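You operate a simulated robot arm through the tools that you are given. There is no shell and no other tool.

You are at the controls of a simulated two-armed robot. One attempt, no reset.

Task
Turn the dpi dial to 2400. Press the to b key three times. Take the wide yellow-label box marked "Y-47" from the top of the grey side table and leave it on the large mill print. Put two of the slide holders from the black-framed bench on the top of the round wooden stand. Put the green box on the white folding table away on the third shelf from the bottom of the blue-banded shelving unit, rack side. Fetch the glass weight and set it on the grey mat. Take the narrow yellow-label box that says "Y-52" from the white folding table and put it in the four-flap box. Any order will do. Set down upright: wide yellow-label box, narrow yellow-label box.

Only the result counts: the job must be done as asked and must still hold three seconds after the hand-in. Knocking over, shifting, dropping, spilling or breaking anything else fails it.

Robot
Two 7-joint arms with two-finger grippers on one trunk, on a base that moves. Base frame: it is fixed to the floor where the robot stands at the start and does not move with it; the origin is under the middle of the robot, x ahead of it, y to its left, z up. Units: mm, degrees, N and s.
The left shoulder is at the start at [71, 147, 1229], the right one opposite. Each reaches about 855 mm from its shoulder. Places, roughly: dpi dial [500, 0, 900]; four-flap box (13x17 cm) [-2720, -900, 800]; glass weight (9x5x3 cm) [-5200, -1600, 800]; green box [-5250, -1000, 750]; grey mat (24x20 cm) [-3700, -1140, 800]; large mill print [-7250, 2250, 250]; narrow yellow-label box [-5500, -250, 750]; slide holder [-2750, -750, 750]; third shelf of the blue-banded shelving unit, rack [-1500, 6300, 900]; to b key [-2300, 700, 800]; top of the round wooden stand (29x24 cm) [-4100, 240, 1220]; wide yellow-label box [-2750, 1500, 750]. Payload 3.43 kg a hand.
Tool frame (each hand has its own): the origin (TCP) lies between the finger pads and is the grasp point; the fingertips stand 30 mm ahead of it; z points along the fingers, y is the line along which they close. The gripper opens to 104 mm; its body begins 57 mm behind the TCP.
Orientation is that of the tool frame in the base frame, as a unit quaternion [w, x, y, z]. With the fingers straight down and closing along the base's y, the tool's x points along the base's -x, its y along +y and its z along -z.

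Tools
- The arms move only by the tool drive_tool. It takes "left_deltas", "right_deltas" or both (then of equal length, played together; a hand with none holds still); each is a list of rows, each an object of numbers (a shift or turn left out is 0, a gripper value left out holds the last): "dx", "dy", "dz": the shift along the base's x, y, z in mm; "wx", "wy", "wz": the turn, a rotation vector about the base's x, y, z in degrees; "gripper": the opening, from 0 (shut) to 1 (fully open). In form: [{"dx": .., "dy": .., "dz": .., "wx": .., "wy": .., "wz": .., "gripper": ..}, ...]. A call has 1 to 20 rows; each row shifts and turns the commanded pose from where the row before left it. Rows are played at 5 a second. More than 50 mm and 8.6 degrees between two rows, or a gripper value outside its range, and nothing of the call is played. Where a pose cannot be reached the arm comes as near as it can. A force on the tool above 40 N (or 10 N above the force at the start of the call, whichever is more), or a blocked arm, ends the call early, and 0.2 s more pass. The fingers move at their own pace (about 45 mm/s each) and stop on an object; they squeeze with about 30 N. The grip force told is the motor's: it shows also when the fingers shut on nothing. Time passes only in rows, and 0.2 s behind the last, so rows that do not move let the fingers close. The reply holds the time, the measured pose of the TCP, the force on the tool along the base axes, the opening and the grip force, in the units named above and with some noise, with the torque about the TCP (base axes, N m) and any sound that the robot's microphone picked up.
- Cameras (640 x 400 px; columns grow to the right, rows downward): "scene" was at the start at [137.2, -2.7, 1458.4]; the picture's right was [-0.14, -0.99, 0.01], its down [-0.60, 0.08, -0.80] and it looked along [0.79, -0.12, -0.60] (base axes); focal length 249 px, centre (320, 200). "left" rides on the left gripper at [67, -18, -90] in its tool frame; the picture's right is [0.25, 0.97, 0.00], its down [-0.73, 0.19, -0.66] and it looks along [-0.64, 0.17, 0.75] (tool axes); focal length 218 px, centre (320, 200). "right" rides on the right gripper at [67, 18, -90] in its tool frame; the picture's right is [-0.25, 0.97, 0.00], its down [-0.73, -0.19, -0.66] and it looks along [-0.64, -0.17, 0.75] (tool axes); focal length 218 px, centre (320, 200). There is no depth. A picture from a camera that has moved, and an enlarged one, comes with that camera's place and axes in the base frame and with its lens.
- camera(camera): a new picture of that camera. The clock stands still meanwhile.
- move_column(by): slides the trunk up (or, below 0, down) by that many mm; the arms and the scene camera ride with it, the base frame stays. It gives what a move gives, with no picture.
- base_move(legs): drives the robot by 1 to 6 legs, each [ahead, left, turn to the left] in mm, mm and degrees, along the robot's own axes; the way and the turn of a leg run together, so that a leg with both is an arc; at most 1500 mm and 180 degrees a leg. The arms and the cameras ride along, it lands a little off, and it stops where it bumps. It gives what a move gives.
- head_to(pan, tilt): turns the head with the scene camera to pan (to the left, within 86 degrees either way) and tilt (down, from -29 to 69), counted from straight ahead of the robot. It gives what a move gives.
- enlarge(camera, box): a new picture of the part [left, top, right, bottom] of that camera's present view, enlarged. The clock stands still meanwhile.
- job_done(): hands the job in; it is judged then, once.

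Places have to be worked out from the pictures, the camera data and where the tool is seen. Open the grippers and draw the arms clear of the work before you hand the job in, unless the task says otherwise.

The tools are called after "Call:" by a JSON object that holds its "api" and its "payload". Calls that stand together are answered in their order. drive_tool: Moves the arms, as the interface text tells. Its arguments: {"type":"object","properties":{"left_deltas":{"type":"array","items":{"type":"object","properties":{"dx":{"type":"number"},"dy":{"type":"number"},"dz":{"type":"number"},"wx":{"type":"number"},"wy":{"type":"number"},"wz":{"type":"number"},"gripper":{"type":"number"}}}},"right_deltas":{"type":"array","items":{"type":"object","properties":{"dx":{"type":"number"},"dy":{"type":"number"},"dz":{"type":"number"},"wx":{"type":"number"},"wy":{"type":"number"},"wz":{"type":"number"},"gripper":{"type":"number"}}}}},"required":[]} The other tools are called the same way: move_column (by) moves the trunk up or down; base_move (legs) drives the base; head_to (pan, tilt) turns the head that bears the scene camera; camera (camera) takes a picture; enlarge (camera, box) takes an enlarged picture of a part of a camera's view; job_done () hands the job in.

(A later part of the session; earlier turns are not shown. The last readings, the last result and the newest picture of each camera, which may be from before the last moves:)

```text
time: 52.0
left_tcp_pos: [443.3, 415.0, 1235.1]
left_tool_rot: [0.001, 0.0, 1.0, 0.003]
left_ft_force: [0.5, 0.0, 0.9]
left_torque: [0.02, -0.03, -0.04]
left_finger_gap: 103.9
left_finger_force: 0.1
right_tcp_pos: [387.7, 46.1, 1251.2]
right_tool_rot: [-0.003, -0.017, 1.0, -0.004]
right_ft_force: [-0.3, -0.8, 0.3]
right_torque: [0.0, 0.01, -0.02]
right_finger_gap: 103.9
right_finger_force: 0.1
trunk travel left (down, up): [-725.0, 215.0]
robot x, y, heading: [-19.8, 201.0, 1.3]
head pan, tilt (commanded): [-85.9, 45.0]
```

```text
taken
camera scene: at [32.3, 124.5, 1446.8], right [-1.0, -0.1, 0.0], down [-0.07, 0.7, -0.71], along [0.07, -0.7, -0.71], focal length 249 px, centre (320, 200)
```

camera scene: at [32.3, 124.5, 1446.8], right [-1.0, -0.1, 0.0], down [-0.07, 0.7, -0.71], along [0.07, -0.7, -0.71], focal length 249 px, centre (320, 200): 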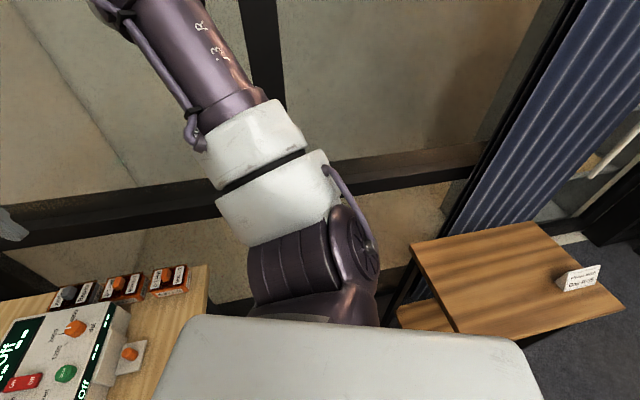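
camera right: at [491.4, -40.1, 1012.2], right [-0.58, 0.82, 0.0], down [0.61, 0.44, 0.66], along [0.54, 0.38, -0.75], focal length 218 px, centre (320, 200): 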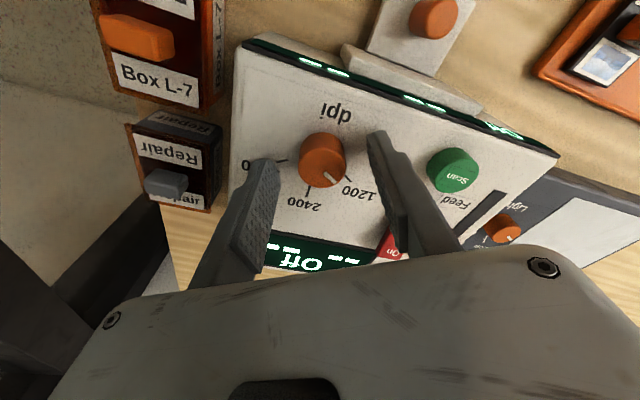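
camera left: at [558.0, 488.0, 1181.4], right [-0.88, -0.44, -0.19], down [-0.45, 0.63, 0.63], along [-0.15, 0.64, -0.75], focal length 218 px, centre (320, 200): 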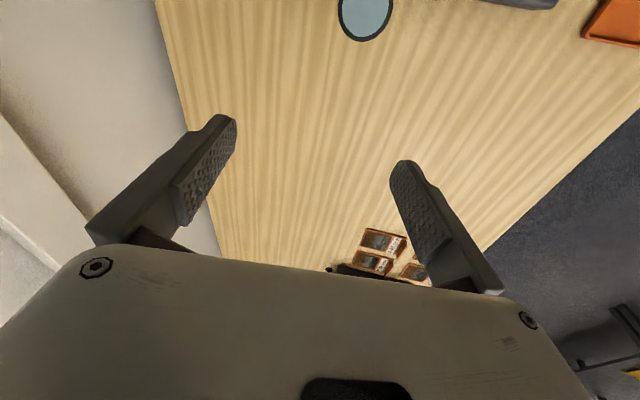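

The wooden side table still stands with its card upright. I go diagonally back-left to open floor and turn to face the room.

Call:
{"api": "base_move", "payload": {"legs": [[-250, 450, 0], [-150, 100, 90]]}}

Call:
{"api": "head_to", "payload": {"pan": 0, "tilt": 15}}

Call:
{"api": "camera", "payload": {"camera": "scene"}}

Call:
{"api": "head_to", "payload": {"pan": 70, "tilt": 15}}

Call:
{"api": "camera", "payload": {"camera": "scene"}}

```text
time: 58.8
left_tcp_pos: [-645.4, 1081.6, 1234.1]
left_tool_rot: [-0.001, -0.7, 0.714, 0.004]
left_ft_force: [0.2, -0.2, -0.2]
left_torque: [0.05, 0.0, -0.02]
left_finger_gap: 104.0
left_finger_force: 0.1
right_tcp_pos: [-278.5, 1018.6, 1250.8]
right_tool_rot: [0.0, 0.712, -0.702, 0.004]
right_ft_force: [0.2, 0.2, 0.2]
right_torque: [0.03, 0.01, 0.04]
right_finger_gap: 104.1
right_finger_force: 0.0
trunk travel left (down, up): [-725.0, 215.0]
robot x, y, heading: [-442.6, 608.3, 90.5]
head pan, tilt (commanded): [-85.9, 45.0]
```

```text
time: 60.4
left_tcp_pos: [-645.6, 1081.3, 1235.3]
left_tool_rot: [-0.001, -0.7, 0.714, 0.004]
left_ft_force: [-0.2, 0.6, 0.0]
left_torque: [0.0, -0.05, -0.01]
left_finger_gap: 104.0
left_finger_force: 0.1
right_tcp_pos: [-277.4, 1019.1, 1251.5]
right_tool_rot: [0.0, 0.712, -0.702, 0.005]
right_ft_force: [-0.3, -0.2, -0.8]
right_torque: [0.01, 0.0, 0.01]
right_finger_gap: 103.8
right_finger_force: 0.0
trunk travel left (down, up): [-725.0, 215.0]
robot x, y, heading: [-442.6, 609.1, 90.6]
head pan, tilt (commanded): [0.0, 15.0]
```

```text
taken
camera scene: at [-445.0, 752.3, 1493.6], right [1.0, 0.01, 0.0], down [0.0, -0.26, -0.97], along [-0.01, 0.97, -0.26], focal length 249 px, centre (320, 200)
```

scene: 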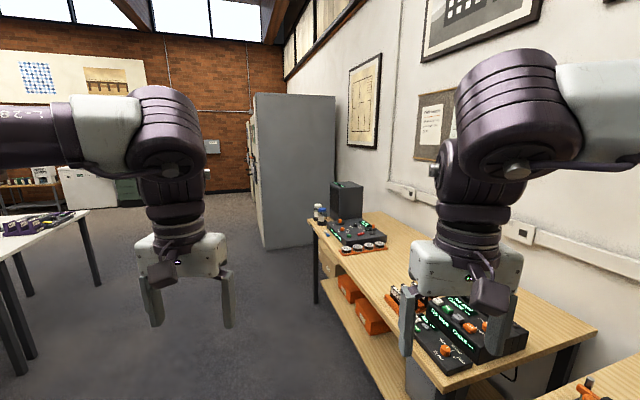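

```text
time: 61.8
left_tcp_pos: [-646.0, 1081.9, 1234.8]
left_tool_rot: [-0.002, -0.7, 0.714, 0.004]
left_ft_force: [0.5, 0.4, -0.5]
left_torque: [0.0, 0.01, -0.03]
left_finger_gap: 104.0
left_finger_force: 0.0
right_tcp_pos: [-277.4, 1018.3, 1252.1]
right_tool_rot: [0.0, 0.712, -0.702, 0.004]
right_ft_force: [0.5, -0.1, -0.9]
right_torque: [0.01, -0.01, -0.02]
right_finger_gap: 104.1
right_finger_force: 0.1
trunk travel left (down, up): [-725.0, 215.0]
robot x, y, heading: [-444.8, 611.2, 90.3]
head pan, tilt (commanded): [70.0, 15.0]
```

```text
taken
camera scene: at [-532.5, 690.3, 1493.6], right [0.34, 0.94, 0.0], down [0.24, -0.09, -0.97], along [-0.91, 0.32, -0.26], focal length 249 px, centre (320, 200)
```

scene: 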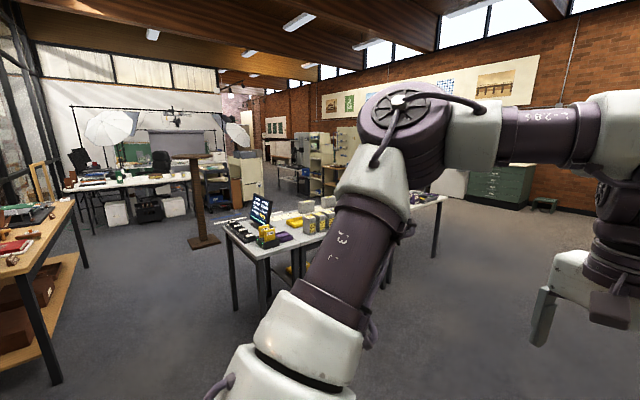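

Good overview: the centre table with the key console, the stool-like wooden stand, the white table beyond. I turn a further 90° to face -x and look again.

Call:
{"api": "base_move", "payload": {"legs": [[0, 0, 89]]}}

Call:
{"api": "head_to", "payload": {"pan": 0, "tilt": 15}}

Call:
{"api": "camera", "payload": {"camera": "scene"}}

Call:
{"api": "enlarge", "payload": {"camera": "scene", "box": [160, 80, 480, 280]}}

Call:
{"api": "head_to", "payload": {"pan": 45, "tilt": 25}}

Call:
{"api": "camera", "payload": {"camera": "scene"}}

```text
time: 66.0
left_tcp_pos: [-917.2, 407.4, 1234.0]
left_tool_rot: [0.003, 1.0, -0.009, -0.002]
left_ft_force: [-0.2, -0.6, 0.2]
left_torque: [0.0, -0.02, -0.01]
left_finger_gap: 104.0
left_finger_force: 0.2
right_tcp_pos: [-852.8, 775.3, 1250.8]
right_tool_rot: [-0.003, 1.0, 0.007, 0.003]
right_ft_force: [-0.1, -0.3, 0.1]
right_torque: [0.02, -0.02, 0.0]
right_finger_gap: 103.9
right_finger_force: 0.0
trunk travel left (down, up): [-725.0, 215.0]
robot x, y, heading: [-444.4, 606.7, -179.4]
head pan, tilt (commanded): [70.0, 15.0]
```

```text
time: 67.4
left_tcp_pos: [-917.3, 406.5, 1234.2]
left_tool_rot: [0.004, 1.0, -0.009, -0.003]
left_ft_force: [0.3, -0.6, 0.1]
left_torque: [0.02, -0.01, 0.01]
left_finger_gap: 103.8
left_finger_force: 0.0
right_tcp_pos: [-853.5, 774.4, 1250.7]
right_tool_rot: [-0.004, 1.0, 0.007, 0.003]
right_ft_force: [-0.6, -0.3, -0.7]
right_torque: [0.0, 0.02, 0.03]
right_finger_gap: 104.0
right_finger_force: 0.0
trunk travel left (down, up): [-725.0, 215.0]
robot x, y, heading: [-443.2, 611.0, -179.6]
head pan, tilt (commanded): [0.0, 15.0]
```

```text
taken
camera scene: at [-587.9, 607.3, 1493.6], right [-0.01, 1.0, 0.0], down [0.26, 0.0, -0.97], along [-0.97, -0.01, -0.26], focal length 249 px, centre (320, 200)
```

scene: 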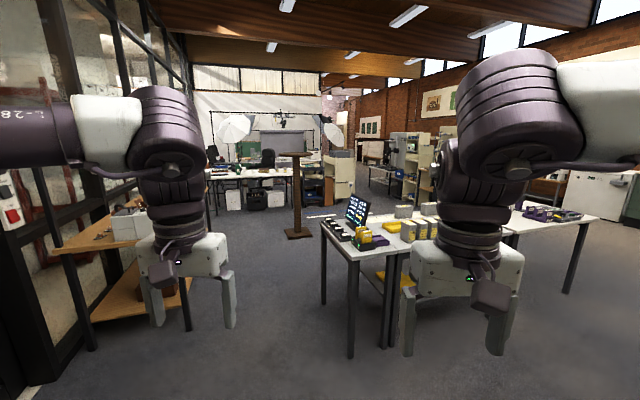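

```text
2.00 times, centred on (320, 180) of scene
camera zoom: at [-587.9, 607.3, 1493.6], right [-0.01, 1.0, 0.0], down [0.26, 0.0, -0.97], along [-0.97, -0.01, -0.26], focal length 499 px, centre (320, 240)
```

zoom: 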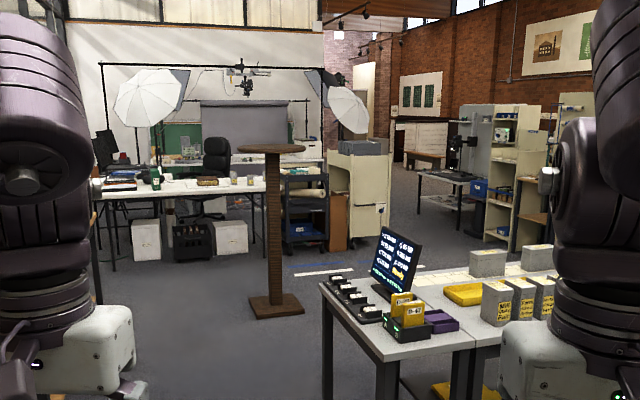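

```text
time: 68.5
left_tcp_pos: [-917.2, 406.5, 1234.4]
left_tool_rot: [0.003, 1.0, -0.009, -0.003]
left_ft_force: [-0.5, -0.3, 0.7]
left_torque: [0.02, 0.0, -0.03]
left_finger_gap: 104.2
left_finger_force: 0.0
right_tcp_pos: [-853.3, 775.1, 1251.3]
right_tool_rot: [-0.003, 1.0, 0.008, 0.002]
right_ft_force: [-0.3, 0.6, -0.5]
right_torque: [0.03, -0.03, -0.02]
right_finger_gap: 103.8
right_finger_force: 0.0
trunk travel left (down, up): [-725.0, 215.0]
robot x, y, heading: [-443.7, 607.8, -179.7]
head pan, tilt (commanded): [45.0, 25.0]
```

```text
taken
camera scene: at [-559.2, 542.6, 1477.4], right [-0.71, 0.7, 0.0], down [0.3, 0.3, -0.91], along [-0.64, -0.65, -0.42], focal length 249 px, centre (320, 200)
```

scene: 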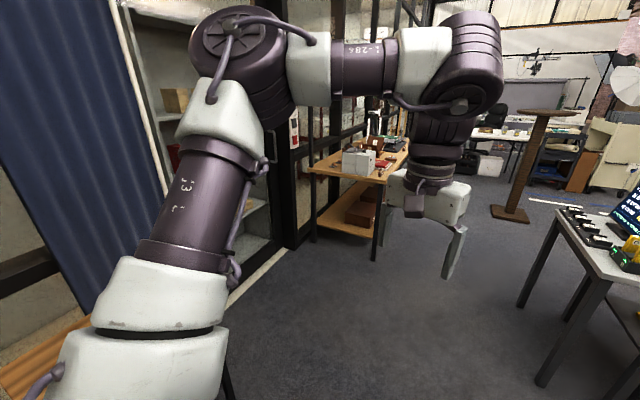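

I'll zoom on the console table to find the "to b" key.

Call:
{"api": "head_to", "payload": {"pan": 0, "tilt": 20}}

Call:
{"api": "enlarge", "payload": {"camera": "scene", "box": [310, 160, 430, 235]}}

Call:
{"api": "enlarge", "payload": {"camera": "scene", "box": [200, 100, 360, 200]}}

```text
time: 69.6
left_tcp_pos: [-916.7, 407.3, 1234.3]
left_tool_rot: [0.003, 1.0, -0.009, -0.003]
left_ft_force: [0.3, -0.6, 0.6]
left_torque: [0.0, 0.02, -0.02]
left_finger_gap: 104.1
left_finger_force: 0.1
right_tcp_pos: [-853.8, 774.7, 1251.3]
right_tool_rot: [-0.003, 1.0, 0.007, 0.002]
right_ft_force: [-0.6, 0.9, 0.2]
right_torque: [0.01, 0.0, -0.04]
right_finger_gap: 103.8
right_finger_force: 0.1
trunk travel left (down, up): [-725.0, 215.0]
robot x, y, heading: [-443.9, 609.4, -179.7]
head pan, tilt (commanded): [0.0, 20.0]
```

```text
5.33 times, centred on (370, 198) of scene
camera zoom: at [-587.6, 607.3, 1485.4], right [-0.01, 1.0, 0.0], down [0.34, 0.0, -0.94], along [-0.94, -0.01, -0.34], focal length 1330 px, centre (53, 213)
```

zoom: 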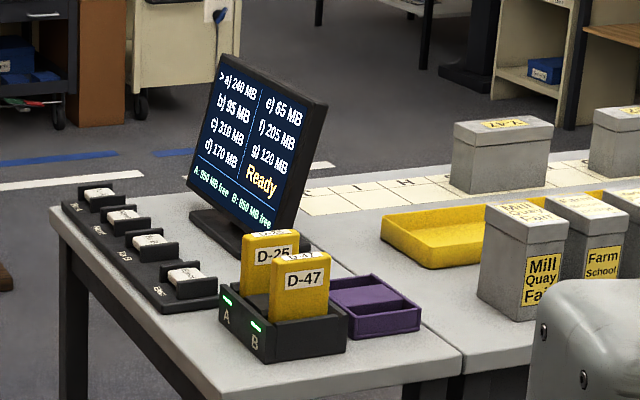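

```text
4.00 times, centred on (280, 150) of scene
camera zoom: at [-587.6, 607.3, 1485.4], right [-0.01, 1.0, 0.0], down [0.34, 0.0, -0.94], along [-0.94, -0.01, -0.34], focal length 998 px, centre (480, 400)
```

zoom: 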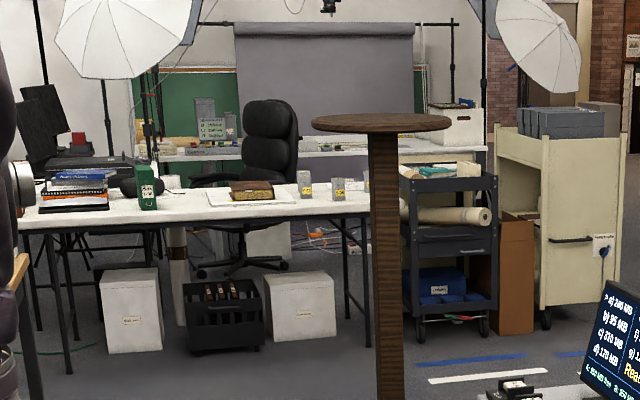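

The keys are four white caps along the table's near-left edge; third label looks like "To B". I drive ahead 1050 mm and look again.

Call:
{"api": "base_move", "payload": {"legs": [[1050, 0, 0]]}}

Call:
{"api": "head_to", "payload": {"pan": -5, "tilt": 35}}

Call:
{"api": "camera", "payload": {"camera": "scene"}}

```text
time: 75.0
left_tcp_pos: [-1967.1, 411.8, 1236.4]
left_tool_rot: [0.004, 1.0, -0.015, -0.002]
left_ft_force: [0.0, -0.3, 0.4]
left_torque: [0.0, 0.01, 0.01]
left_finger_gap: 104.1
left_finger_force: 0.2
right_tcp_pos: [-1899.6, 778.9, 1251.2]
right_tool_rot: [-0.004, 1.0, 0.001, 0.002]
right_ft_force: [-0.3, -1.0, -0.1]
right_torque: [0.0, -0.02, -0.01]
right_finger_gap: 104.2
right_finger_force: 0.1
trunk travel left (down, up): [-725.0, 215.0]
robot x, y, heading: [-1491.7, 606.6, 179.8]
head pan, tilt (commanded): [0.0, 20.0]
```

```text
time: 75.8
left_tcp_pos: [-1969.2, 412.1, 1234.9]
left_tool_rot: [0.004, 1.0, -0.016, -0.002]
left_ft_force: [0.2, -0.1, 0.1]
left_torque: [-0.03, 0.01, 0.04]
left_finger_gap: 103.9
left_finger_force: 0.0
right_tcp_pos: [-1899.6, 780.0, 1250.9]
right_tool_rot: [-0.003, 1.0, 0.001, 0.002]
right_ft_force: [0.0, 0.4, -0.6]
right_torque: [-0.02, 0.0, 0.02]
right_finger_gap: 104.1
right_finger_force: 0.0
trunk travel left (down, up): [-725.0, 215.0]
robot x, y, heading: [-1489.5, 606.8, 179.6]
head pan, tilt (commanded): [-5.0, 35.0]
```

```text
taken
camera scene: at [-1630.9, 615.9, 1461.6], right [0.09, 1.0, 0.0], down [0.57, -0.05, -0.82], along [-0.82, 0.08, -0.57], focal length 249 px, centre (320, 200)
```

scene: 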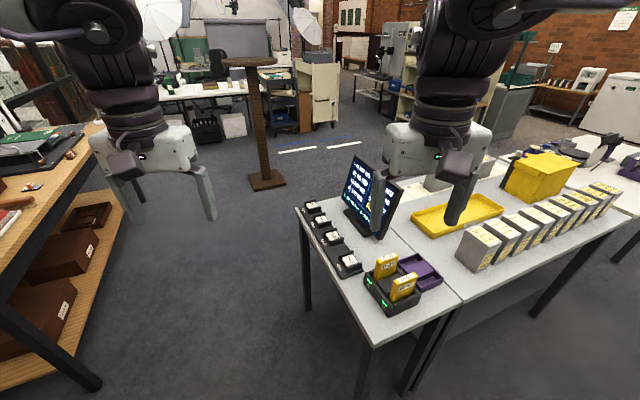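

Call:
{"api": "enlarge", "payload": {"camera": "scene", "box": [280, 180, 440, 300]}}

Call:
{"api": "enlarge", "payload": {"camera": "scene", "box": [440, 160, 640, 290]}}

```text
3.33 times, centred on (360, 240) of scene
camera zoom: at [-1630.9, 615.9, 1461.6], right [0.09, 1.0, 0.0], down [0.57, -0.05, -0.82], along [-0.82, 0.08, -0.57], focal length 831 px, centre (187, 67)
```

zoom: 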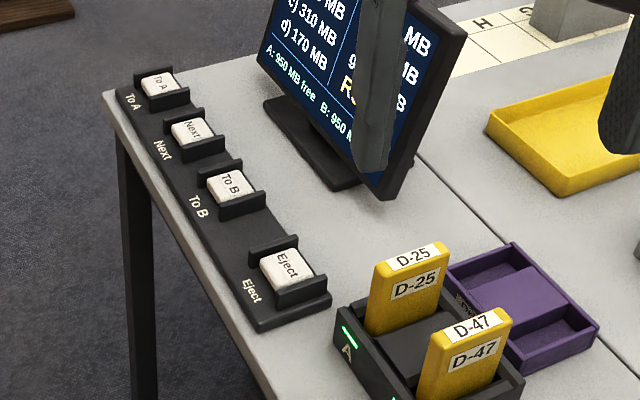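

```text
3.08 times, centred on (540, 225) of scene
camera zoom: at [-1630.9, 615.9, 1461.6], right [0.09, 1.0, 0.0], down [0.57, -0.05, -0.82], along [-0.82, 0.08, -0.57], focal length 767 px, centre (-357, 123)
```

zoom: 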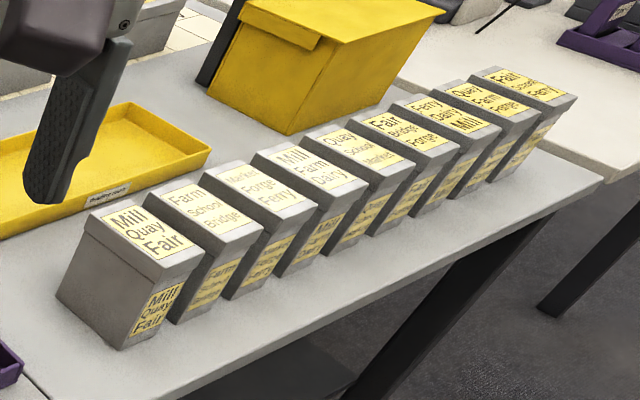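

Keys read To A, Next, To B, Eject; To B sits at about (-2355, 739). I drive diagonally into the aisle and turn to face the table's key edge squarely.

Call:
{"api": "base_move", "payload": {"legs": [[600, 330, 0], [0, 0, -73]]}}

Call:
{"api": "head_to", "payload": {"pan": 0, "tilt": 45}}

Call:
{"api": "camera", "payload": {"camera": "scene"}}

```text
time: 82.8
left_tcp_pos: [-2419.5, 695.6, 1236.0]
left_tool_rot: [0.002, 0.786, -0.618, -0.005]
left_ft_force: [-0.2, -0.3, 0.5]
left_torque: [0.0, 0.01, 0.0]
left_finger_gap: 103.9
left_finger_force: 0.0
right_tcp_pos: [-2047.4, 728.2, 1251.1]
right_tool_rot: [-0.001, 0.797, -0.604, 0.004]
right_ft_force: [-0.6, -0.4, 0.2]
right_torque: [0.03, -0.03, 0.01]
right_finger_gap: 104.0
right_finger_force: 0.0
trunk travel left (down, up): [-725.0, 215.0]
robot x, y, heading: [-2105.1, 291.4, 104.9]
head pan, tilt (commanded): [-5.0, 35.0]
```

```text
time: 83.5
left_tcp_pos: [-2419.2, 696.4, 1235.7]
left_tool_rot: [0.001, 0.787, -0.617, -0.005]
left_ft_force: [-0.5, -0.2, 0.2]
left_torque: [-0.03, -0.03, -0.01]
left_finger_gap: 104.0
left_finger_force: 0.0
right_tcp_pos: [-2047.5, 729.2, 1251.6]
right_tool_rot: [-0.002, 0.797, -0.604, 0.004]
right_ft_force: [-0.3, 0.0, -0.6]
right_torque: [0.0, -0.02, 0.03]
right_finger_gap: 103.9
right_finger_force: 0.0
trunk travel left (down, up): [-725.0, 215.0]
robot x, y, heading: [-2106.6, 290.9, 105.2]
head pan, tilt (commanded): [0.0, 45.0]
```

```text
taken
camera scene: at [-2138.0, 416.7, 1446.8], right [0.96, 0.26, 0.0], down [0.19, -0.68, -0.71], along [-0.19, 0.68, -0.71], focal length 249 px, centre (320, 200)
```

scene: 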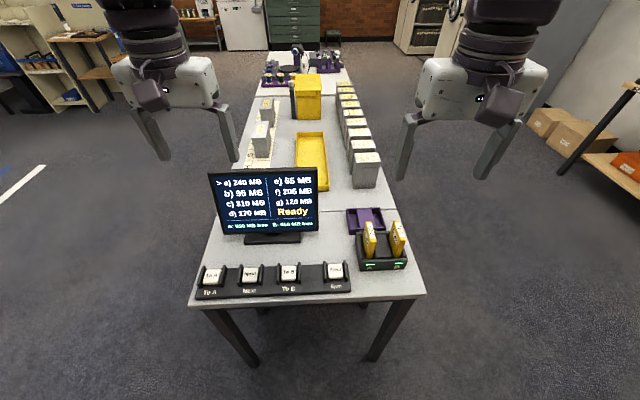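

Very well lined up. I enlarge the keys for accurate positions.

Call:
{"api": "enlarge", "payload": {"camera": "scene", "box": [190, 240, 350, 310]}}

Call:
{"api": "camera", "payload": {"camera": "left"}}

```text
4.00 times, centred on (270, 275) of scene
camera zoom: at [-2138.0, 416.7, 1446.8], right [0.96, 0.26, 0.0], down [0.19, -0.68, -0.71], along [-0.19, 0.68, -0.71], focal length 998 px, centre (520, -100)
```

zoom: 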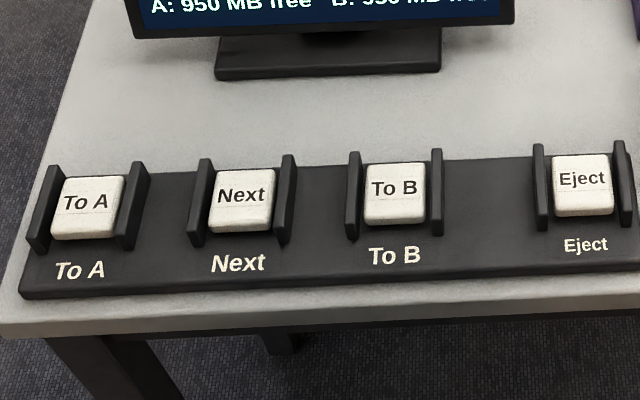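

```text
taken
camera left: at [-2384.9, 634.9, 1324.8], right [-0.88, -0.48, 0.01], down [-0.35, 0.66, 0.66], along [-0.32, 0.58, -0.75], focal length 218 px, centre (320, 200)
```

left: 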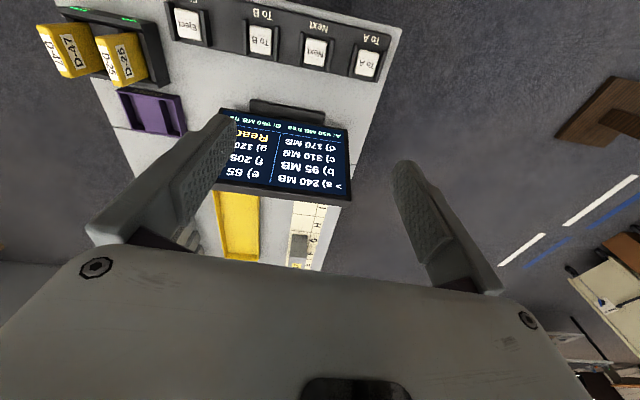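

To B triangulates to about (-2313, 727, ~815). I close the left gripper and bring it over the key, stopping ~75 mm above it for a check.

Call:
{"api": "drive_tool", "payload": {"left_deltas": [{"dx": 36, "dy": 8, "gripper": 0.0}, {"dx": 35, "dy": 8}, {"dx": 35, "dy": 8}, {"dz": -45}, {"dz": -45}, {"dz": -45}, {"dz": -45}, {"dz": -45}, {"dz": -45}, {"dz": -45}, {}, {}]}}

Call:
{"api": "camera", "payload": {"camera": "left"}}

Call:
{"api": "enlarge", "payload": {"camera": "scene", "box": [190, 180, 390, 310]}}

```text
time: 86.1
left_tcp_pos: [-2314.0, 725.0, 922.8]
left_tool_rot: [0.001, 0.787, -0.617, -0.004]
left_ft_force: [-0.3, 0.0, 0.0]
left_torque: [-0.02, 0.01, -0.03]
left_finger_gap: 0.0
left_finger_force: 30.1
left hand out of reach, approached as far as the arm can: row 7
right_tcp_pos: [-2046.1, 728.3, 1250.5]
right_tool_rot: [-0.001, 0.796, -0.605, 0.004]
right_ft_force: [-0.6, 0.7, -0.1]
right_torque: [-0.01, 0.0, 0.02]
right_finger_gap: 103.9
right_finger_force: 0.2
trunk travel left (down, up): [-725.0, 215.0]
robot x, y, heading: [-2104.7, 289.2, 105.1]
head pan, tilt (commanded): [0.0, 45.0]
```

```text
taken
camera left: at [-2279.6, 662.8, 1012.8], right [-0.88, -0.48, 0.01], down [-0.35, 0.66, 0.66], along [-0.32, 0.58, -0.75], focal length 218 px, centre (320, 200)
```

left: 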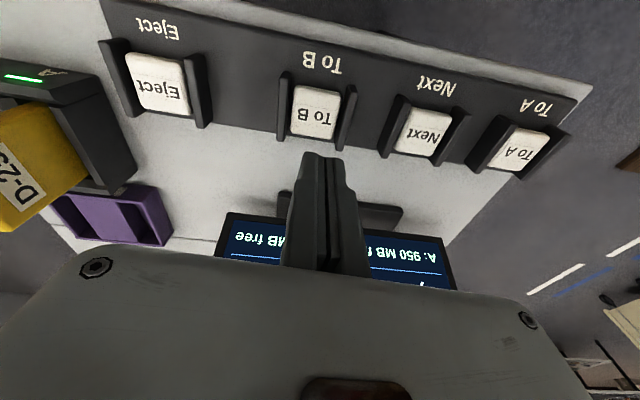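

```text
3.08 times, centred on (290, 245) of scene
camera zoom: at [-2137.8, 416.6, 1446.8], right [0.96, 0.26, 0.0], down [0.19, -0.68, -0.71], along [-0.19, 0.68, -0.71], focal length 767 px, centre (412, 62)
```

zoom: 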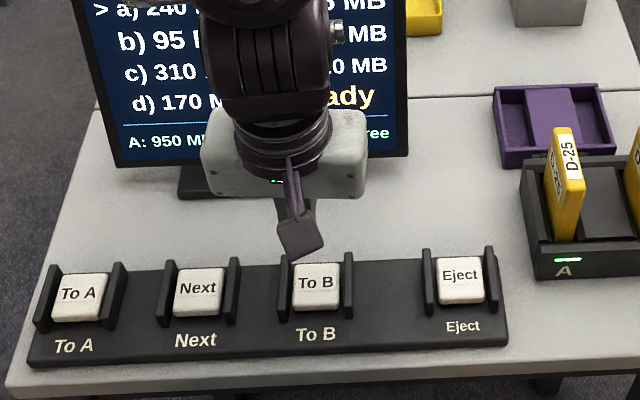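

The cap is within ~4 mm of under my tips, ~80 mm below. I correct and descend 50 mm, then recheck.

Call:
{"api": "drive_tool", "payload": {"left_deltas": [{"dx": 3, "dy": 2, "dz": -20}, {"dz": -20}, {"dz": -15}, {}]}}

Call:
{"api": "enlarge", "payload": {"camera": "left", "box": [220, 60, 420, 190]}}

```text
time: 87.1
left_tcp_pos: [-2313.1, 724.5, 869.3]
left_tool_rot: [0.002, 0.786, -0.618, -0.004]
left_ft_force: [-0.5, 0.2, -0.3]
left_torque: [0.0, 0.0, 0.02]
left_finger_gap: 0.0
left_finger_force: 29.8
right_tcp_pos: [-2047.4, 729.4, 1250.6]
right_tool_rot: [-0.001, 0.797, -0.604, 0.004]
right_ft_force: [-0.7, -0.2, -0.2]
right_torque: [-0.01, -0.02, 0.01]
right_finger_gap: 103.9
right_finger_force: 0.0
trunk travel left (down, up): [-725.0, 215.0]
robot x, y, heading: [-2102.5, 290.3, 105.3]
head pan, tilt (commanded): [0.0, 45.0]
```

```text
3.08 times, centred on (320, 125) of left
camera zoom: at [-2279.6, 663.4, 958.2], right [-0.88, -0.48, 0.01], down [-0.35, 0.66, 0.66], along [-0.32, 0.58, -0.75], focal length 672 px, centre (320, 431)
```

zoom: 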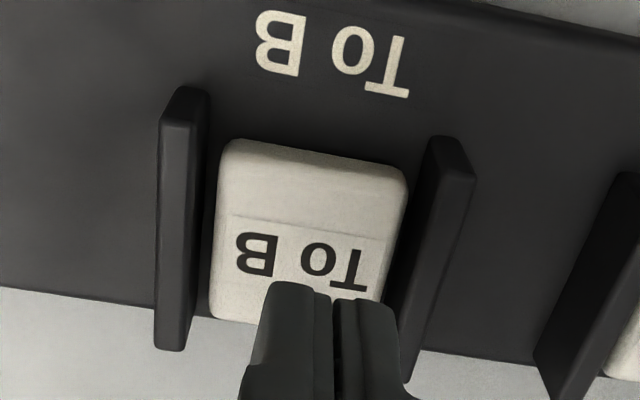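

Aligned over the cap. I lower gently toward contact, 24 mm first, reading the force.

Call:
{"api": "drive_tool", "payload": {"left_deltas": [{"dx": 1, "dy": 2, "dz": -8}, {"dz": -8}, {"dz": -5}, {}]}}

Call:
{"api": "enlarge", "payload": {"camera": "left", "box": [220, 60, 420, 190]}}

```text
time: 88.1
left_tcp_pos: [-2315.2, 727.4, 846.7]
left_tool_rot: [0.0, 0.787, -0.617, -0.004]
left_ft_force: [-0.1, -0.1, 0.2]
left_torque: [-0.03, 0.02, 0.0]
left_finger_gap: 0.1
left_finger_force: 29.5
right_tcp_pos: [-2047.2, 727.4, 1251.2]
right_tool_rot: [0.0, 0.797, -0.604, 0.004]
right_ft_force: [0.4, -0.9, 0.2]
right_torque: [0.0, 0.01, 0.02]
right_finger_gap: 103.8
right_finger_force: 0.1
trunk travel left (down, up): [-725.0, 215.0]
robot x, y, heading: [-2103.3, 286.1, 105.0]
head pan, tilt (commanded): [0.0, 45.0]
```

```text
3.08 times, centred on (320, 125) of left
camera zoom: at [-2279.4, 666.0, 937.1], right [-0.88, -0.48, 0.01], down [-0.35, 0.66, 0.66], along [-0.32, 0.58, -0.75], focal length 672 px, centre (320, 431)
```

zoom: 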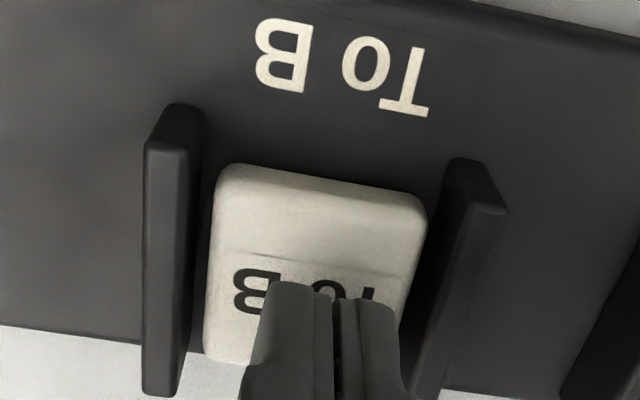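

Not touching yet. I go down in 2 mm steps.

Call:
{"api": "drive_tool", "payload": {"left_deltas": [{"dz": -2}, {"dz": -2}, {"dz": -2}, {}]}}

```text
time: 89.1
left_tcp_pos: [-2314.7, 726.9, 841.1]
left_tool_rot: [0.001, 0.787, -0.617, -0.004]
left_ft_force: [-0.5, -0.8, -0.2]
left_torque: [-0.02, -0.04, -0.01]
left_finger_gap: 0.0
left_finger_force: 29.5
right_tcp_pos: [-2047.2, 728.2, 1251.4]
right_tool_rot: [-0.001, 0.797, -0.604, 0.005]
right_ft_force: [-1.0, 0.6, 0.5]
right_torque: [0.02, 0.0, -0.01]
right_finger_gap: 103.8
right_finger_force: 0.1
trunk travel left (down, up): [-725.0, 215.0]
robot x, y, heading: [-2101.6, 286.8, 105.0]
head pan, tilt (commanded): [0.0, 45.0]
```

Call:
{"api": "drive_tool", "payload": {"left_deltas": [{"dz": -2}, {"dz": -2}, {"dz": -2}, {}]}}

Call:
{"api": "enlarge", "payload": {"camera": "left", "box": [220, 60, 420, 190]}}

```text
time: 90.1
left_tcp_pos: [-2314.8, 728.1, 835.0]
left_tool_rot: [0.001, 0.787, -0.617, -0.005]
left_ft_force: [-1.1, 0.1, 1.0]
left_torque: [0.0, 0.0, 0.02]
left_finger_gap: 6.0
left_finger_force: 35.0
right_tcp_pos: [-2046.8, 727.9, 1252.0]
right_tool_rot: [-0.001, 0.797, -0.605, 0.003]
right_ft_force: [0.0, -0.4, -0.3]
right_torque: [0.0, -0.02, 0.0]
right_finger_gap: 104.0
right_finger_force: 0.0
trunk travel left (down, up): [-725.0, 215.0]
robot x, y, heading: [-2102.7, 285.2, 105.1]
head pan, tilt (commanded): [0.0, 45.0]
```

```text
3.08 times, centred on (320, 125) of left
camera zoom: at [-2280.0, 666.4, 925.1], right [-0.88, -0.48, 0.01], down [-0.35, 0.66, 0.66], along [-0.32, 0.58, -0.75], focal length 672 px, centre (320, 431)
```

zoom: 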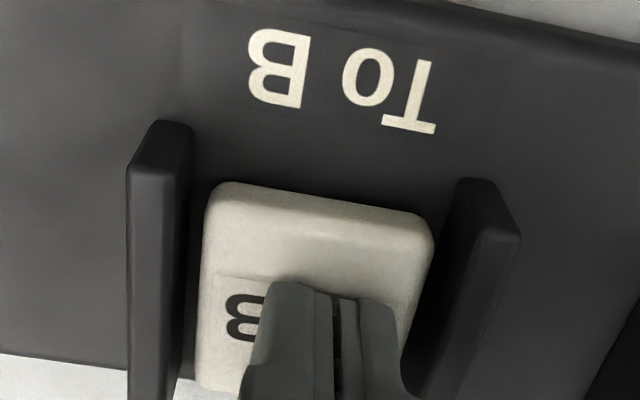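

Finger gap reads 6 mm suddenly; I let it settle and re-read before pressing.

Call:
{"api": "drive_tool", "payload": {"left_deltas": [{"gripper": 0.0}, {}]}}

Call:
{"api": "camera", "payload": {"camera": "left"}}

```text
time: 90.7
left_tcp_pos: [-2313.8, 726.7, 836.1]
left_tool_rot: [0.001, 0.787, -0.617, -0.004]
left_ft_force: [-0.4, 0.5, 1.5]
left_torque: [-0.03, 0.02, 0.04]
left_finger_gap: 5.9
left_finger_force: 35.0
right_tcp_pos: [-2048.2, 727.7, 1250.3]
right_tool_rot: [-0.001, 0.796, -0.605, 0.004]
right_ft_force: [0.5, 0.3, -0.4]
right_torque: [-0.02, -0.03, 0.02]
right_finger_gap: 104.3
right_finger_force: 0.1
trunk travel left (down, up): [-725.0, 215.0]
robot x, y, heading: [-2101.2, 289.0, 105.4]
head pan, tilt (commanded): [0.0, 45.0]
```

```text
taken
camera left: at [-2280.0, 666.4, 925.1], right [-0.88, -0.48, 0.01], down [-0.35, 0.66, 0.66], along [-0.32, 0.58, -0.75], focal length 218 px, centre (320, 200)
```

left: 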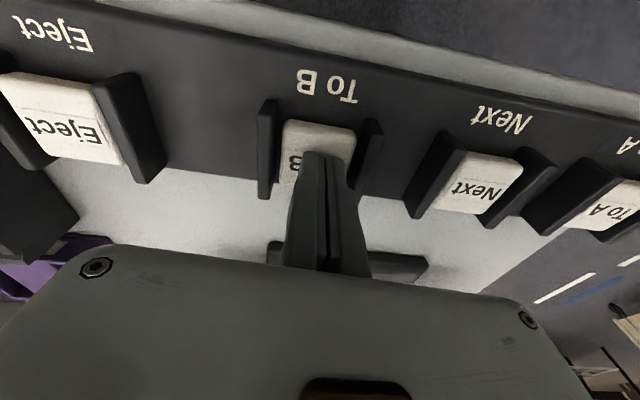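

Slight contact (1–1.5 N). I press on in 2 mm steps to find the key's travel.

Call:
{"api": "drive_tool", "payload": {"left_deltas": [{"dz": -2}, {"dz": -2}, {}]}}

```text
time: 91.5
left_tcp_pos: [-2314.6, 727.7, 831.0]
left_tool_rot: [0.001, 0.787, -0.617, -0.005]
left_ft_force: [-1.1, 1.7, 5.1]
left_torque: [-0.01, -0.03, -0.02]
left_finger_gap: 5.9
left_finger_force: 34.8
right_tcp_pos: [-2046.1, 727.8, 1251.3]
right_tool_rot: [-0.001, 0.796, -0.605, 0.004]
right_ft_force: [0.2, -0.4, 0.2]
right_torque: [-0.03, -0.03, -0.01]
right_finger_gap: 104.0
right_finger_force: 0.1
trunk travel left (down, up): [-725.0, 215.0]
robot x, y, heading: [-2101.1, 291.0, 105.1]
head pan, tilt (commanded): [0.0, 45.0]
heard: click
```

A click was heard — one press. I lift clear so the key resets, and check the screen.

Call:
{"api": "drive_tool", "payload": {"left_deltas": [{"dz": 4}, {"dz": 5}, {"dz": 5}, {}]}}

Call:
{"api": "enlarge", "payload": {"camera": "scene", "box": [190, 150, 390, 310]}}

```text
time: 92.5
left_tcp_pos: [-2313.2, 726.9, 846.1]
left_tool_rot: [0.002, 0.787, -0.617, -0.004]
left_ft_force: [0.4, -0.8, -0.2]
left_torque: [-0.03, 0.0, 0.03]
left_finger_gap: 0.0
left_finger_force: 34.5
right_tcp_pos: [-2046.8, 727.9, 1252.6]
right_tool_rot: [-0.001, 0.796, -0.605, 0.004]
right_ft_force: [-0.2, -0.2, -0.5]
right_torque: [-0.02, -0.01, 0.0]
right_finger_gap: 104.2
right_finger_force: 0.1
trunk travel left (down, up): [-725.0, 215.0]
robot x, y, heading: [-2102.5, 289.2, 104.9]
head pan, tilt (commanded): [0.0, 45.0]
```

```text
2.50 times, centred on (290, 230) of scene
camera zoom: at [-2138.1, 416.8, 1446.8], right [0.96, 0.26, 0.0], down [0.19, -0.68, -0.71], along [-0.19, 0.68, -0.71], focal length 624 px, centre (395, 125)
```

zoom: 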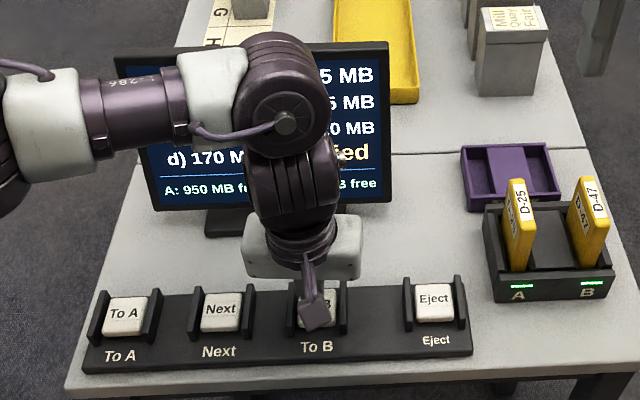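

Screen status changed after the press. I make the second press the same way.

Call:
{"api": "drive_tool", "payload": {"left_deltas": [{"dz": -5}, {"dz": -4}, {"dz": -3}, {"dz": -2}, {}, {"dz": 4}, {"dz": 5}, {"dz": 5}, {}]}}

Call:
{"api": "enlarge", "payload": {"camera": "scene", "box": [190, 150, 390, 310]}}

```text
time: 94.5
left_tcp_pos: [-2314.7, 728.1, 845.3]
left_tool_rot: [0.002, 0.787, -0.617, -0.003]
left_ft_force: [0.4, -0.6, -0.7]
left_torque: [-0.01, -0.04, 0.0]
left_finger_gap: 0.0
left_finger_force: 34.9
right_tcp_pos: [-2046.8, 728.8, 1252.1]
right_tool_rot: [-0.001, 0.796, -0.605, 0.003]
right_ft_force: [0.2, 0.1, -0.1]
right_torque: [0.01, 0.02, 0.0]
right_finger_gap: 103.7
right_finger_force: 0.1
trunk travel left (down, up): [-725.0, 215.0]
robot x, y, heading: [-2106.6, 290.6, 105.3]
head pan, tilt (commanded): [0.0, 45.0]
heard: click
```

```text
2.50 times, centred on (290, 230) of scene
camera zoom: at [-2138.1, 416.9, 1446.7], right [0.96, 0.26, 0.0], down [0.19, -0.68, -0.71], along [-0.19, 0.68, -0.71], focal length 624 px, centre (395, 125)
```

zoom: 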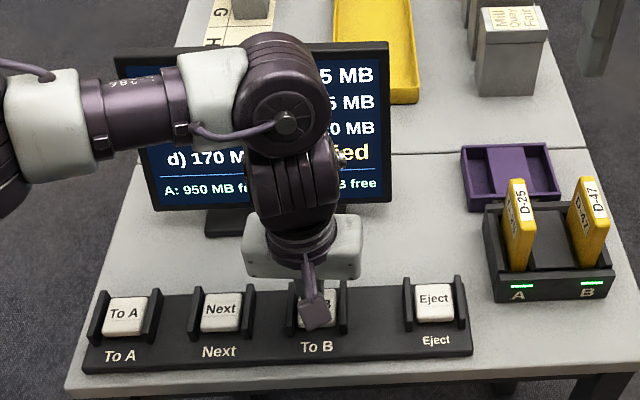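

Second click heard. Now the third press, then lift well clear.

Call:
{"api": "drive_tool", "payload": {"left_deltas": [{"dz": -5}, {"dz": -4}, {"dz": -3}, {"dz": -2}, {}, {"dz": 4}, {"dz": 5}, {"dz": 5}, {"dz": 30}, {"dz": 40}, {}]}}

Call:
{"api": "camera", "payload": {"camera": "left"}}

```text
time: 96.9
left_tcp_pos: [-2313.7, 725.7, 915.5]
left_tool_rot: [0.002, 0.787, -0.617, -0.004]
left_ft_force: [-0.3, -0.5, 0.0]
left_torque: [0.03, -0.02, 0.01]
left_finger_gap: 0.4
left_finger_force: 34.2
right_tcp_pos: [-2048.3, 730.7, 1250.7]
right_tool_rot: [0.0, 0.796, -0.605, 0.004]
right_ft_force: [-0.1, 1.0, 1.8]
right_torque: [-0.06, 0.02, 0.0]
right_finger_gap: 104.0
right_finger_force: 0.0
trunk travel left (down, up): [-725.0, 215.0]
robot x, y, heading: [-2103.0, 292.8, 105.3]
head pan, tilt (commanded): [0.0, 45.0]
heard: click
```

```text
taken
camera left: at [-2279.5, 665.5, 1004.7], right [-0.88, -0.48, 0.01], down [-0.35, 0.66, 0.66], along [-0.32, 0.58, -0.75], focal length 218 px, centre (320, 200)
```

left: 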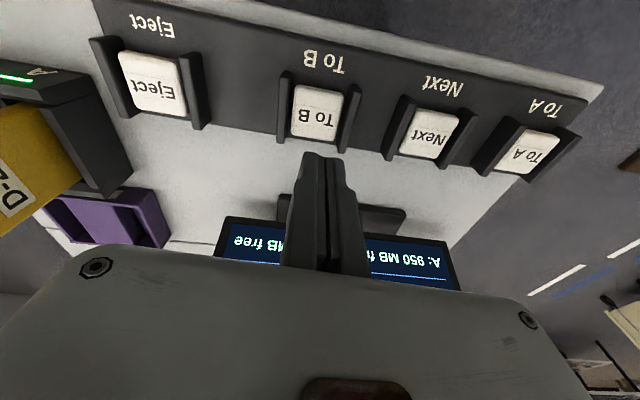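

Three clicks in total. I raise the left hand back to travel height and read the screen.

Call:
{"api": "drive_tool", "payload": {"left_deltas": [{"dz": 45}, {"dz": 45}, {"dz": 45}, {"dz": 45}, {"dz": 45}, {"dz": 45}, {"dz": 45}, {"dx": -36, "dy": -10, "gripper": 1.0}, {"dx": -36, "dy": -10}, {"dx": -35, "dy": -10}, {}]}}

Call:
{"api": "enlarge", "payload": {"camera": "scene", "box": [190, 150, 430, 310]}}

Call:
{"api": "camera", "payload": {"camera": "scene"}}

```text
time: 99.3
left_tcp_pos: [-2423.0, 698.0, 1230.0]
left_tool_rot: [0.003, 0.786, -0.618, -0.005]
left_ft_force: [-0.3, 0.0, -0.1]
left_torque: [-0.03, -0.01, 0.02]
left_finger_gap: 88.2
left_finger_force: 0.2
right_tcp_pos: [-2046.9, 728.5, 1252.3]
right_tool_rot: [-0.001, 0.796, -0.605, 0.004]
right_ft_force: [-0.3, 0.2, 0.7]
right_torque: [0.01, -0.03, 0.0]
right_finger_gap: 104.1
right_finger_force: 0.0
trunk travel left (down, up): [-725.0, 215.0]
robot x, y, heading: [-2101.6, 289.1, 105.4]
head pan, tilt (commanded): [0.0, 45.0]
```

```text
2.50 times, centred on (310, 230) of scene
camera zoom: at [-2137.8, 417.3, 1446.7], right [0.96, 0.26, 0.0], down [0.19, -0.68, -0.71], along [-0.19, 0.68, -0.71], focal length 624 px, centre (345, 125)
```

zoom: 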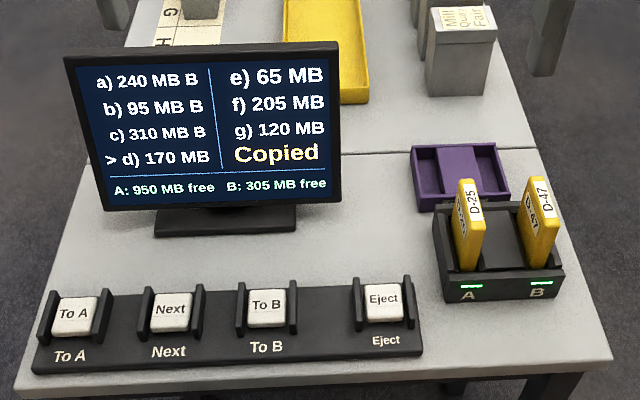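

```text
taken
camera scene: at [-2137.8, 417.3, 1446.7], right [0.96, 0.26, 0.0], down [0.19, -0.68, -0.71], along [-0.19, 0.68, -0.71], focal length 249 px, centre (320, 200)
```

scene: 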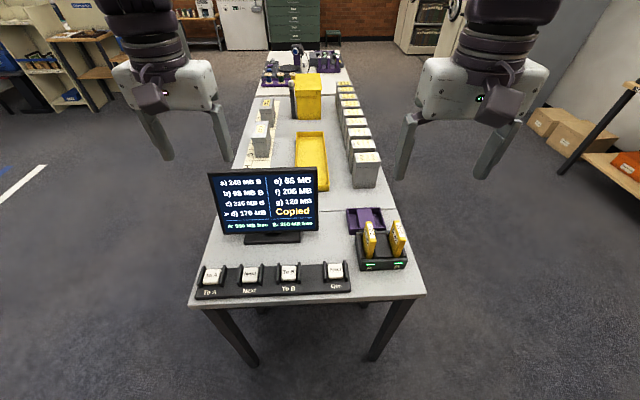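

Files a, b, c are copied to B — three presses registered. Now I zoom on the grey boxes on the next table to find "Y-47".

Call:
{"api": "enlarge", "payload": {"camera": "scene", "box": [220, 40, 380, 190]}}

Call:
{"api": "enlarge", "payload": {"camera": "left", "box": [200, 200, 440, 350]}}

```text
2.67 times, centred on (300, 115) of scene
camera zoom: at [-2137.8, 417.3, 1446.7], right [0.96, 0.26, 0.0], down [0.19, -0.68, -0.71], along [-0.19, 0.68, -0.71], focal length 665 px, centre (373, 427)
```

zoom: 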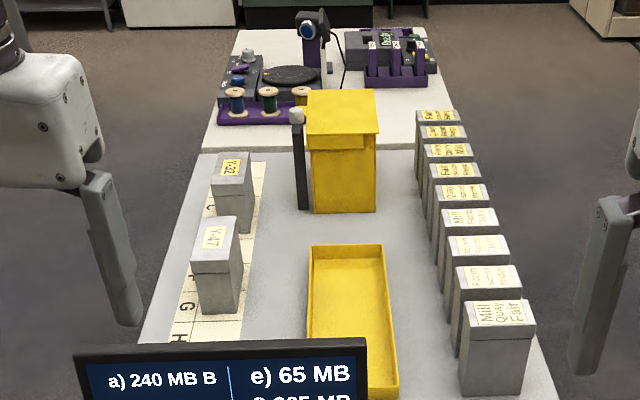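

```text
2.67 times, centred on (320, 275) of left
camera zoom: at [-2388.5, 636.7, 1320.0], right [-0.88, -0.48, 0.01], down [-0.35, 0.66, 0.66], along [-0.32, 0.58, -0.75], focal length 582 px, centre (320, 0)
```

zoom: 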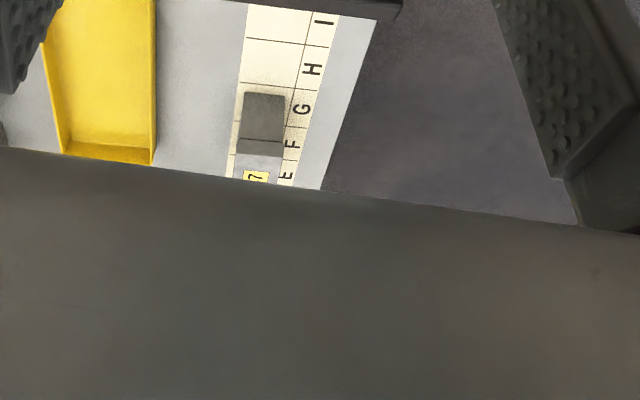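

Y-47 stands on the lettered strip near the far side edge of the second table, at roughly (-2690, 1370). I drive round to that side and face it.

Call:
{"api": "base_move", "payload": {"legs": [[0, 830, 0], [1200, 0, 0], [0, 0, -88]]}}

Call:
{"api": "head_to", "payload": {"pan": 0, "tilt": 40}}

Call:
{"api": "camera", "payload": {"camera": "scene"}}

```text
time: 113.0
left_tcp_pos: [-2826.9, 1557.0, 1230.8]
left_tool_rot: [0.002, -0.149, 0.989, 0.003]
left_ft_force: [0.0, 0.2, 0.9]
left_torque: [0.0, 0.01, 0.04]
left_finger_gap: 103.9
left_finger_force: 0.1
right_tcp_pos: [-2773.5, 1181.6, 1252.0]
right_tool_rot: [-0.002, -0.165, 0.986, -0.005]
right_ft_force: [0.3, 1.1, -0.2]
right_torque: [-0.02, 0.02, -0.03]
right_finger_gap: 104.0
right_finger_force: 0.1
trunk travel left (down, up): [-725.0, 215.0]
robot x, y, heading: [-3214.8, 1213.4, 18.7]
head pan, tilt (commanded): [0.0, 45.0]
```

```text
time: 113.7
left_tcp_pos: [-2826.2, 1556.2, 1230.8]
left_tool_rot: [0.003, -0.15, 0.989, 0.004]
left_ft_force: [-0.9, 1.1, 0.0]
left_torque: [0.0, 0.01, 0.02]
left_finger_gap: 104.0
left_finger_force: 0.1
right_tcp_pos: [-2773.1, 1183.0, 1252.0]
right_tool_rot: [-0.002, -0.165, 0.986, -0.005]
right_ft_force: [-0.3, 0.7, -0.4]
right_torque: [-0.01, -0.03, 0.01]
right_finger_gap: 103.9
right_finger_force: 0.0
trunk travel left (down, up): [-725.0, 215.0]
robot x, y, heading: [-3215.7, 1210.9, 18.4]
head pan, tilt (commanded): [0.0, 40.0]
```

```text
taken
camera scene: at [-3087.4, 1255.7, 1454.0], right [0.32, -0.95, 0.0], down [-0.61, -0.21, -0.77], along [0.73, 0.24, -0.64], focal length 249 px, centre (320, 200)
```

scene: 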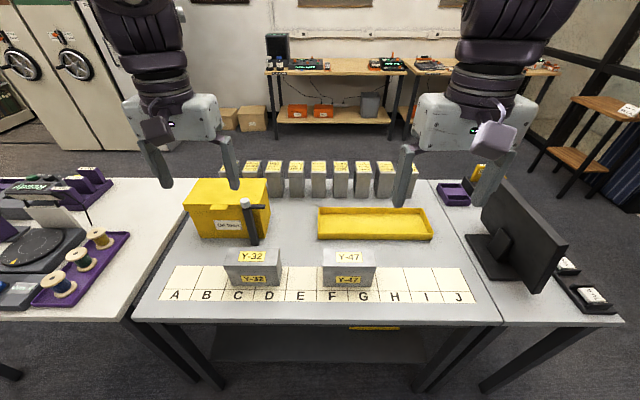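

Y-47 is plainly visible ahead. I zoom to measure it.

Call:
{"api": "enlarge", "payload": {"camera": "scene", "box": [210, 220, 410, 310]}}

Call:
{"api": "camera", "payload": {"camera": "right"}}

Call:
{"api": "camera", "payload": {"camera": "left"}}

```text
3.20 times, centred on (310, 265) of scene
camera zoom: at [-3087.4, 1255.7, 1454.0], right [0.32, -0.95, 0.0], down [-0.61, -0.21, -0.77], along [0.73, 0.24, -0.64], focal length 798 px, centre (352, -8)
```

zoom: 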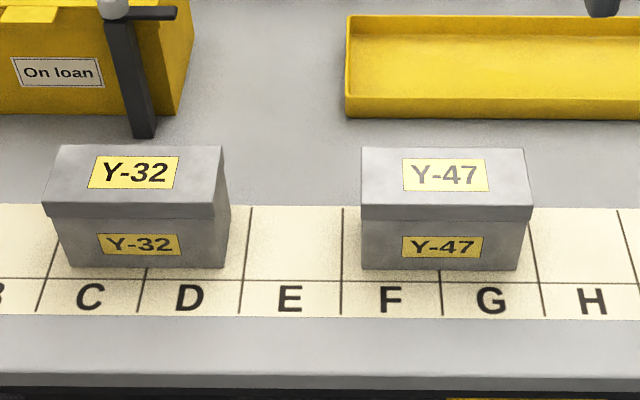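

```text
taken
camera right: at [-2842.5, 1178.9, 1341.6], right [-0.08, 1.0, -0.01], down [0.75, 0.06, 0.65], along [0.65, 0.04, -0.76], focal length 218 px, centre (320, 200)
```

right: 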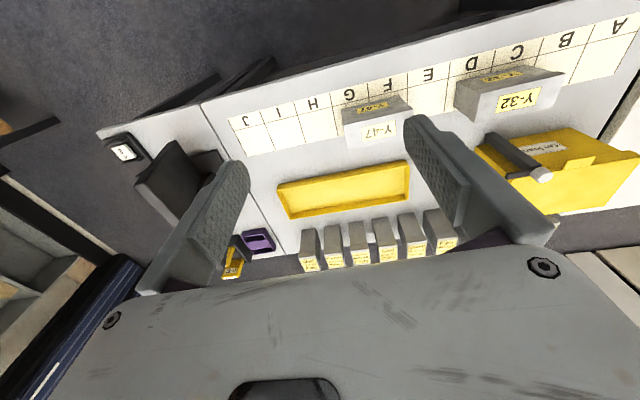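

```text
taken
camera left: at [-2885.9, 1519.0, 1320.0], right [-0.53, 0.85, 0.01], down [0.64, 0.39, 0.66], along [0.56, 0.35, -0.75], focal length 218 px, centre (320, 200)
```

left: 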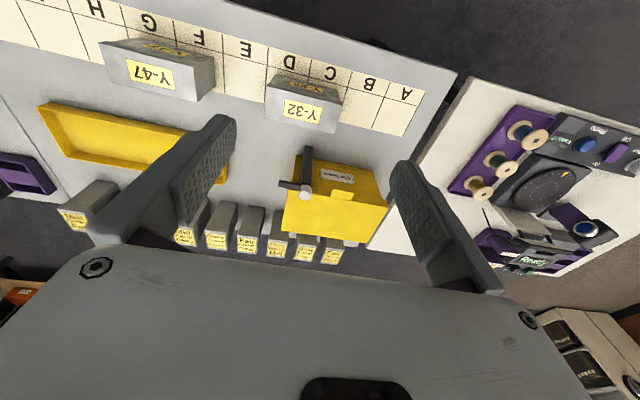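

Box measures about 157 × 65 × 102 mm, top near z 852, centred near (-2631, 1318). I turn the right hand +90° so it closes across the thin side, moving over the box.

Call:
{"api": "drive_tool", "payload": {"right_deltas": [{"dx": 12.9, "dy": 12.3, "wz": 8.1}, {"dx": 12.9, "dy": 12.3, "wz": 8.1}, {"dx": 12.9, "dy": 12.3, "wz": 8.1}, {"dx": 12.9, "dy": 12.3, "wz": 8.1}, {"dx": 12.9, "dy": 12.3, "wz": 8.1}, {"dx": 12.9, "dy": 12.3, "wz": 8.1}, {"dx": 12.9, "dy": 12.3, "wz": 8.1}, {"dx": 12.9, "dy": 12.3, "wz": 8.1}, {"dx": 12.9, "dy": 12.3, "wz": 8.1}, {"dx": 12.9, "dy": 12.3, "wz": 8.1}, {"dx": 12.9, "dy": 12.3, "wz": 8.1}, {}]}}

Call:
{"api": "camera", "payload": {"camera": "right"}}

Call:
{"api": "camera", "payload": {"camera": "scene"}}

```text
time: 116.3
left_tcp_pos: [-2826.8, 1555.3, 1230.1]
left_tool_rot: [0.003, -0.15, 0.989, 0.005]
left_ft_force: [1.0, 0.2, 0.1]
left_torque: [0.01, 0.03, -0.01]
left_finger_gap: 103.6
left_finger_force: 0.0
right_tcp_pos: [-2638.8, 1320.5, 1248.5]
right_tool_rot: [-0.001, 0.81, -0.586, 0.004]
right_ft_force: [0.0, -0.3, 0.0]
right_torque: [0.0, 0.0, 0.0]
right_finger_gap: 104.1
right_finger_force: 0.0
right hand out of reach, approached as far as the arm can: row 11
trunk travel left (down, up): [-725.0, 215.0]
robot x, y, heading: [-3216.6, 1212.9, 18.6]
head pan, tilt (commanded): [0.0, 40.0]
```

```text
taken
camera right: at [-2634.8, 1252.1, 1339.3], right [-1.0, -0.06, -0.01], down [-0.05, 0.75, 0.65], along [-0.03, 0.65, -0.76], focal length 218 px, centre (320, 200)
```

right: 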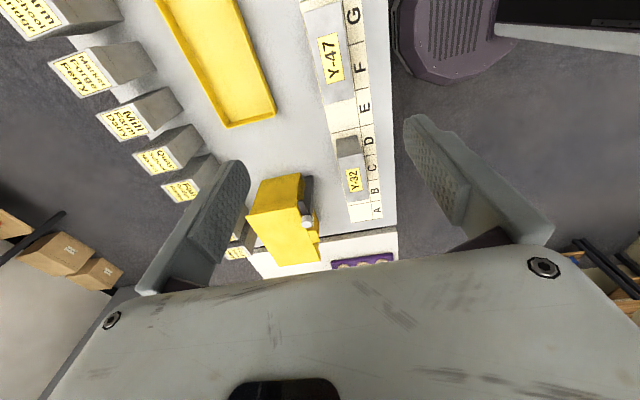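

```text
taken
camera scene: at [-3087.7, 1254.9, 1454.1], right [0.32, -0.95, 0.0], down [-0.61, -0.2, -0.77], along [0.73, 0.24, -0.64], focal length 249 px, centre (320, 200)
```

scene: 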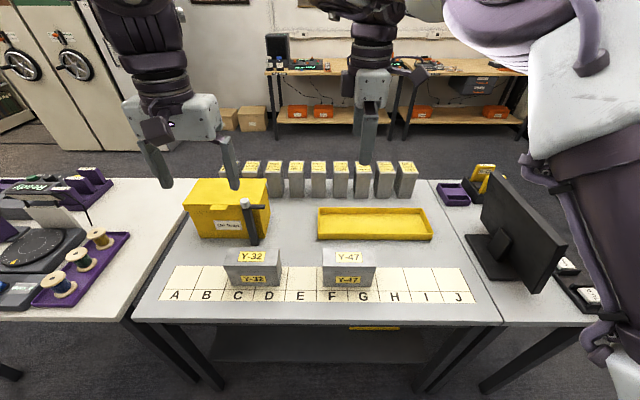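

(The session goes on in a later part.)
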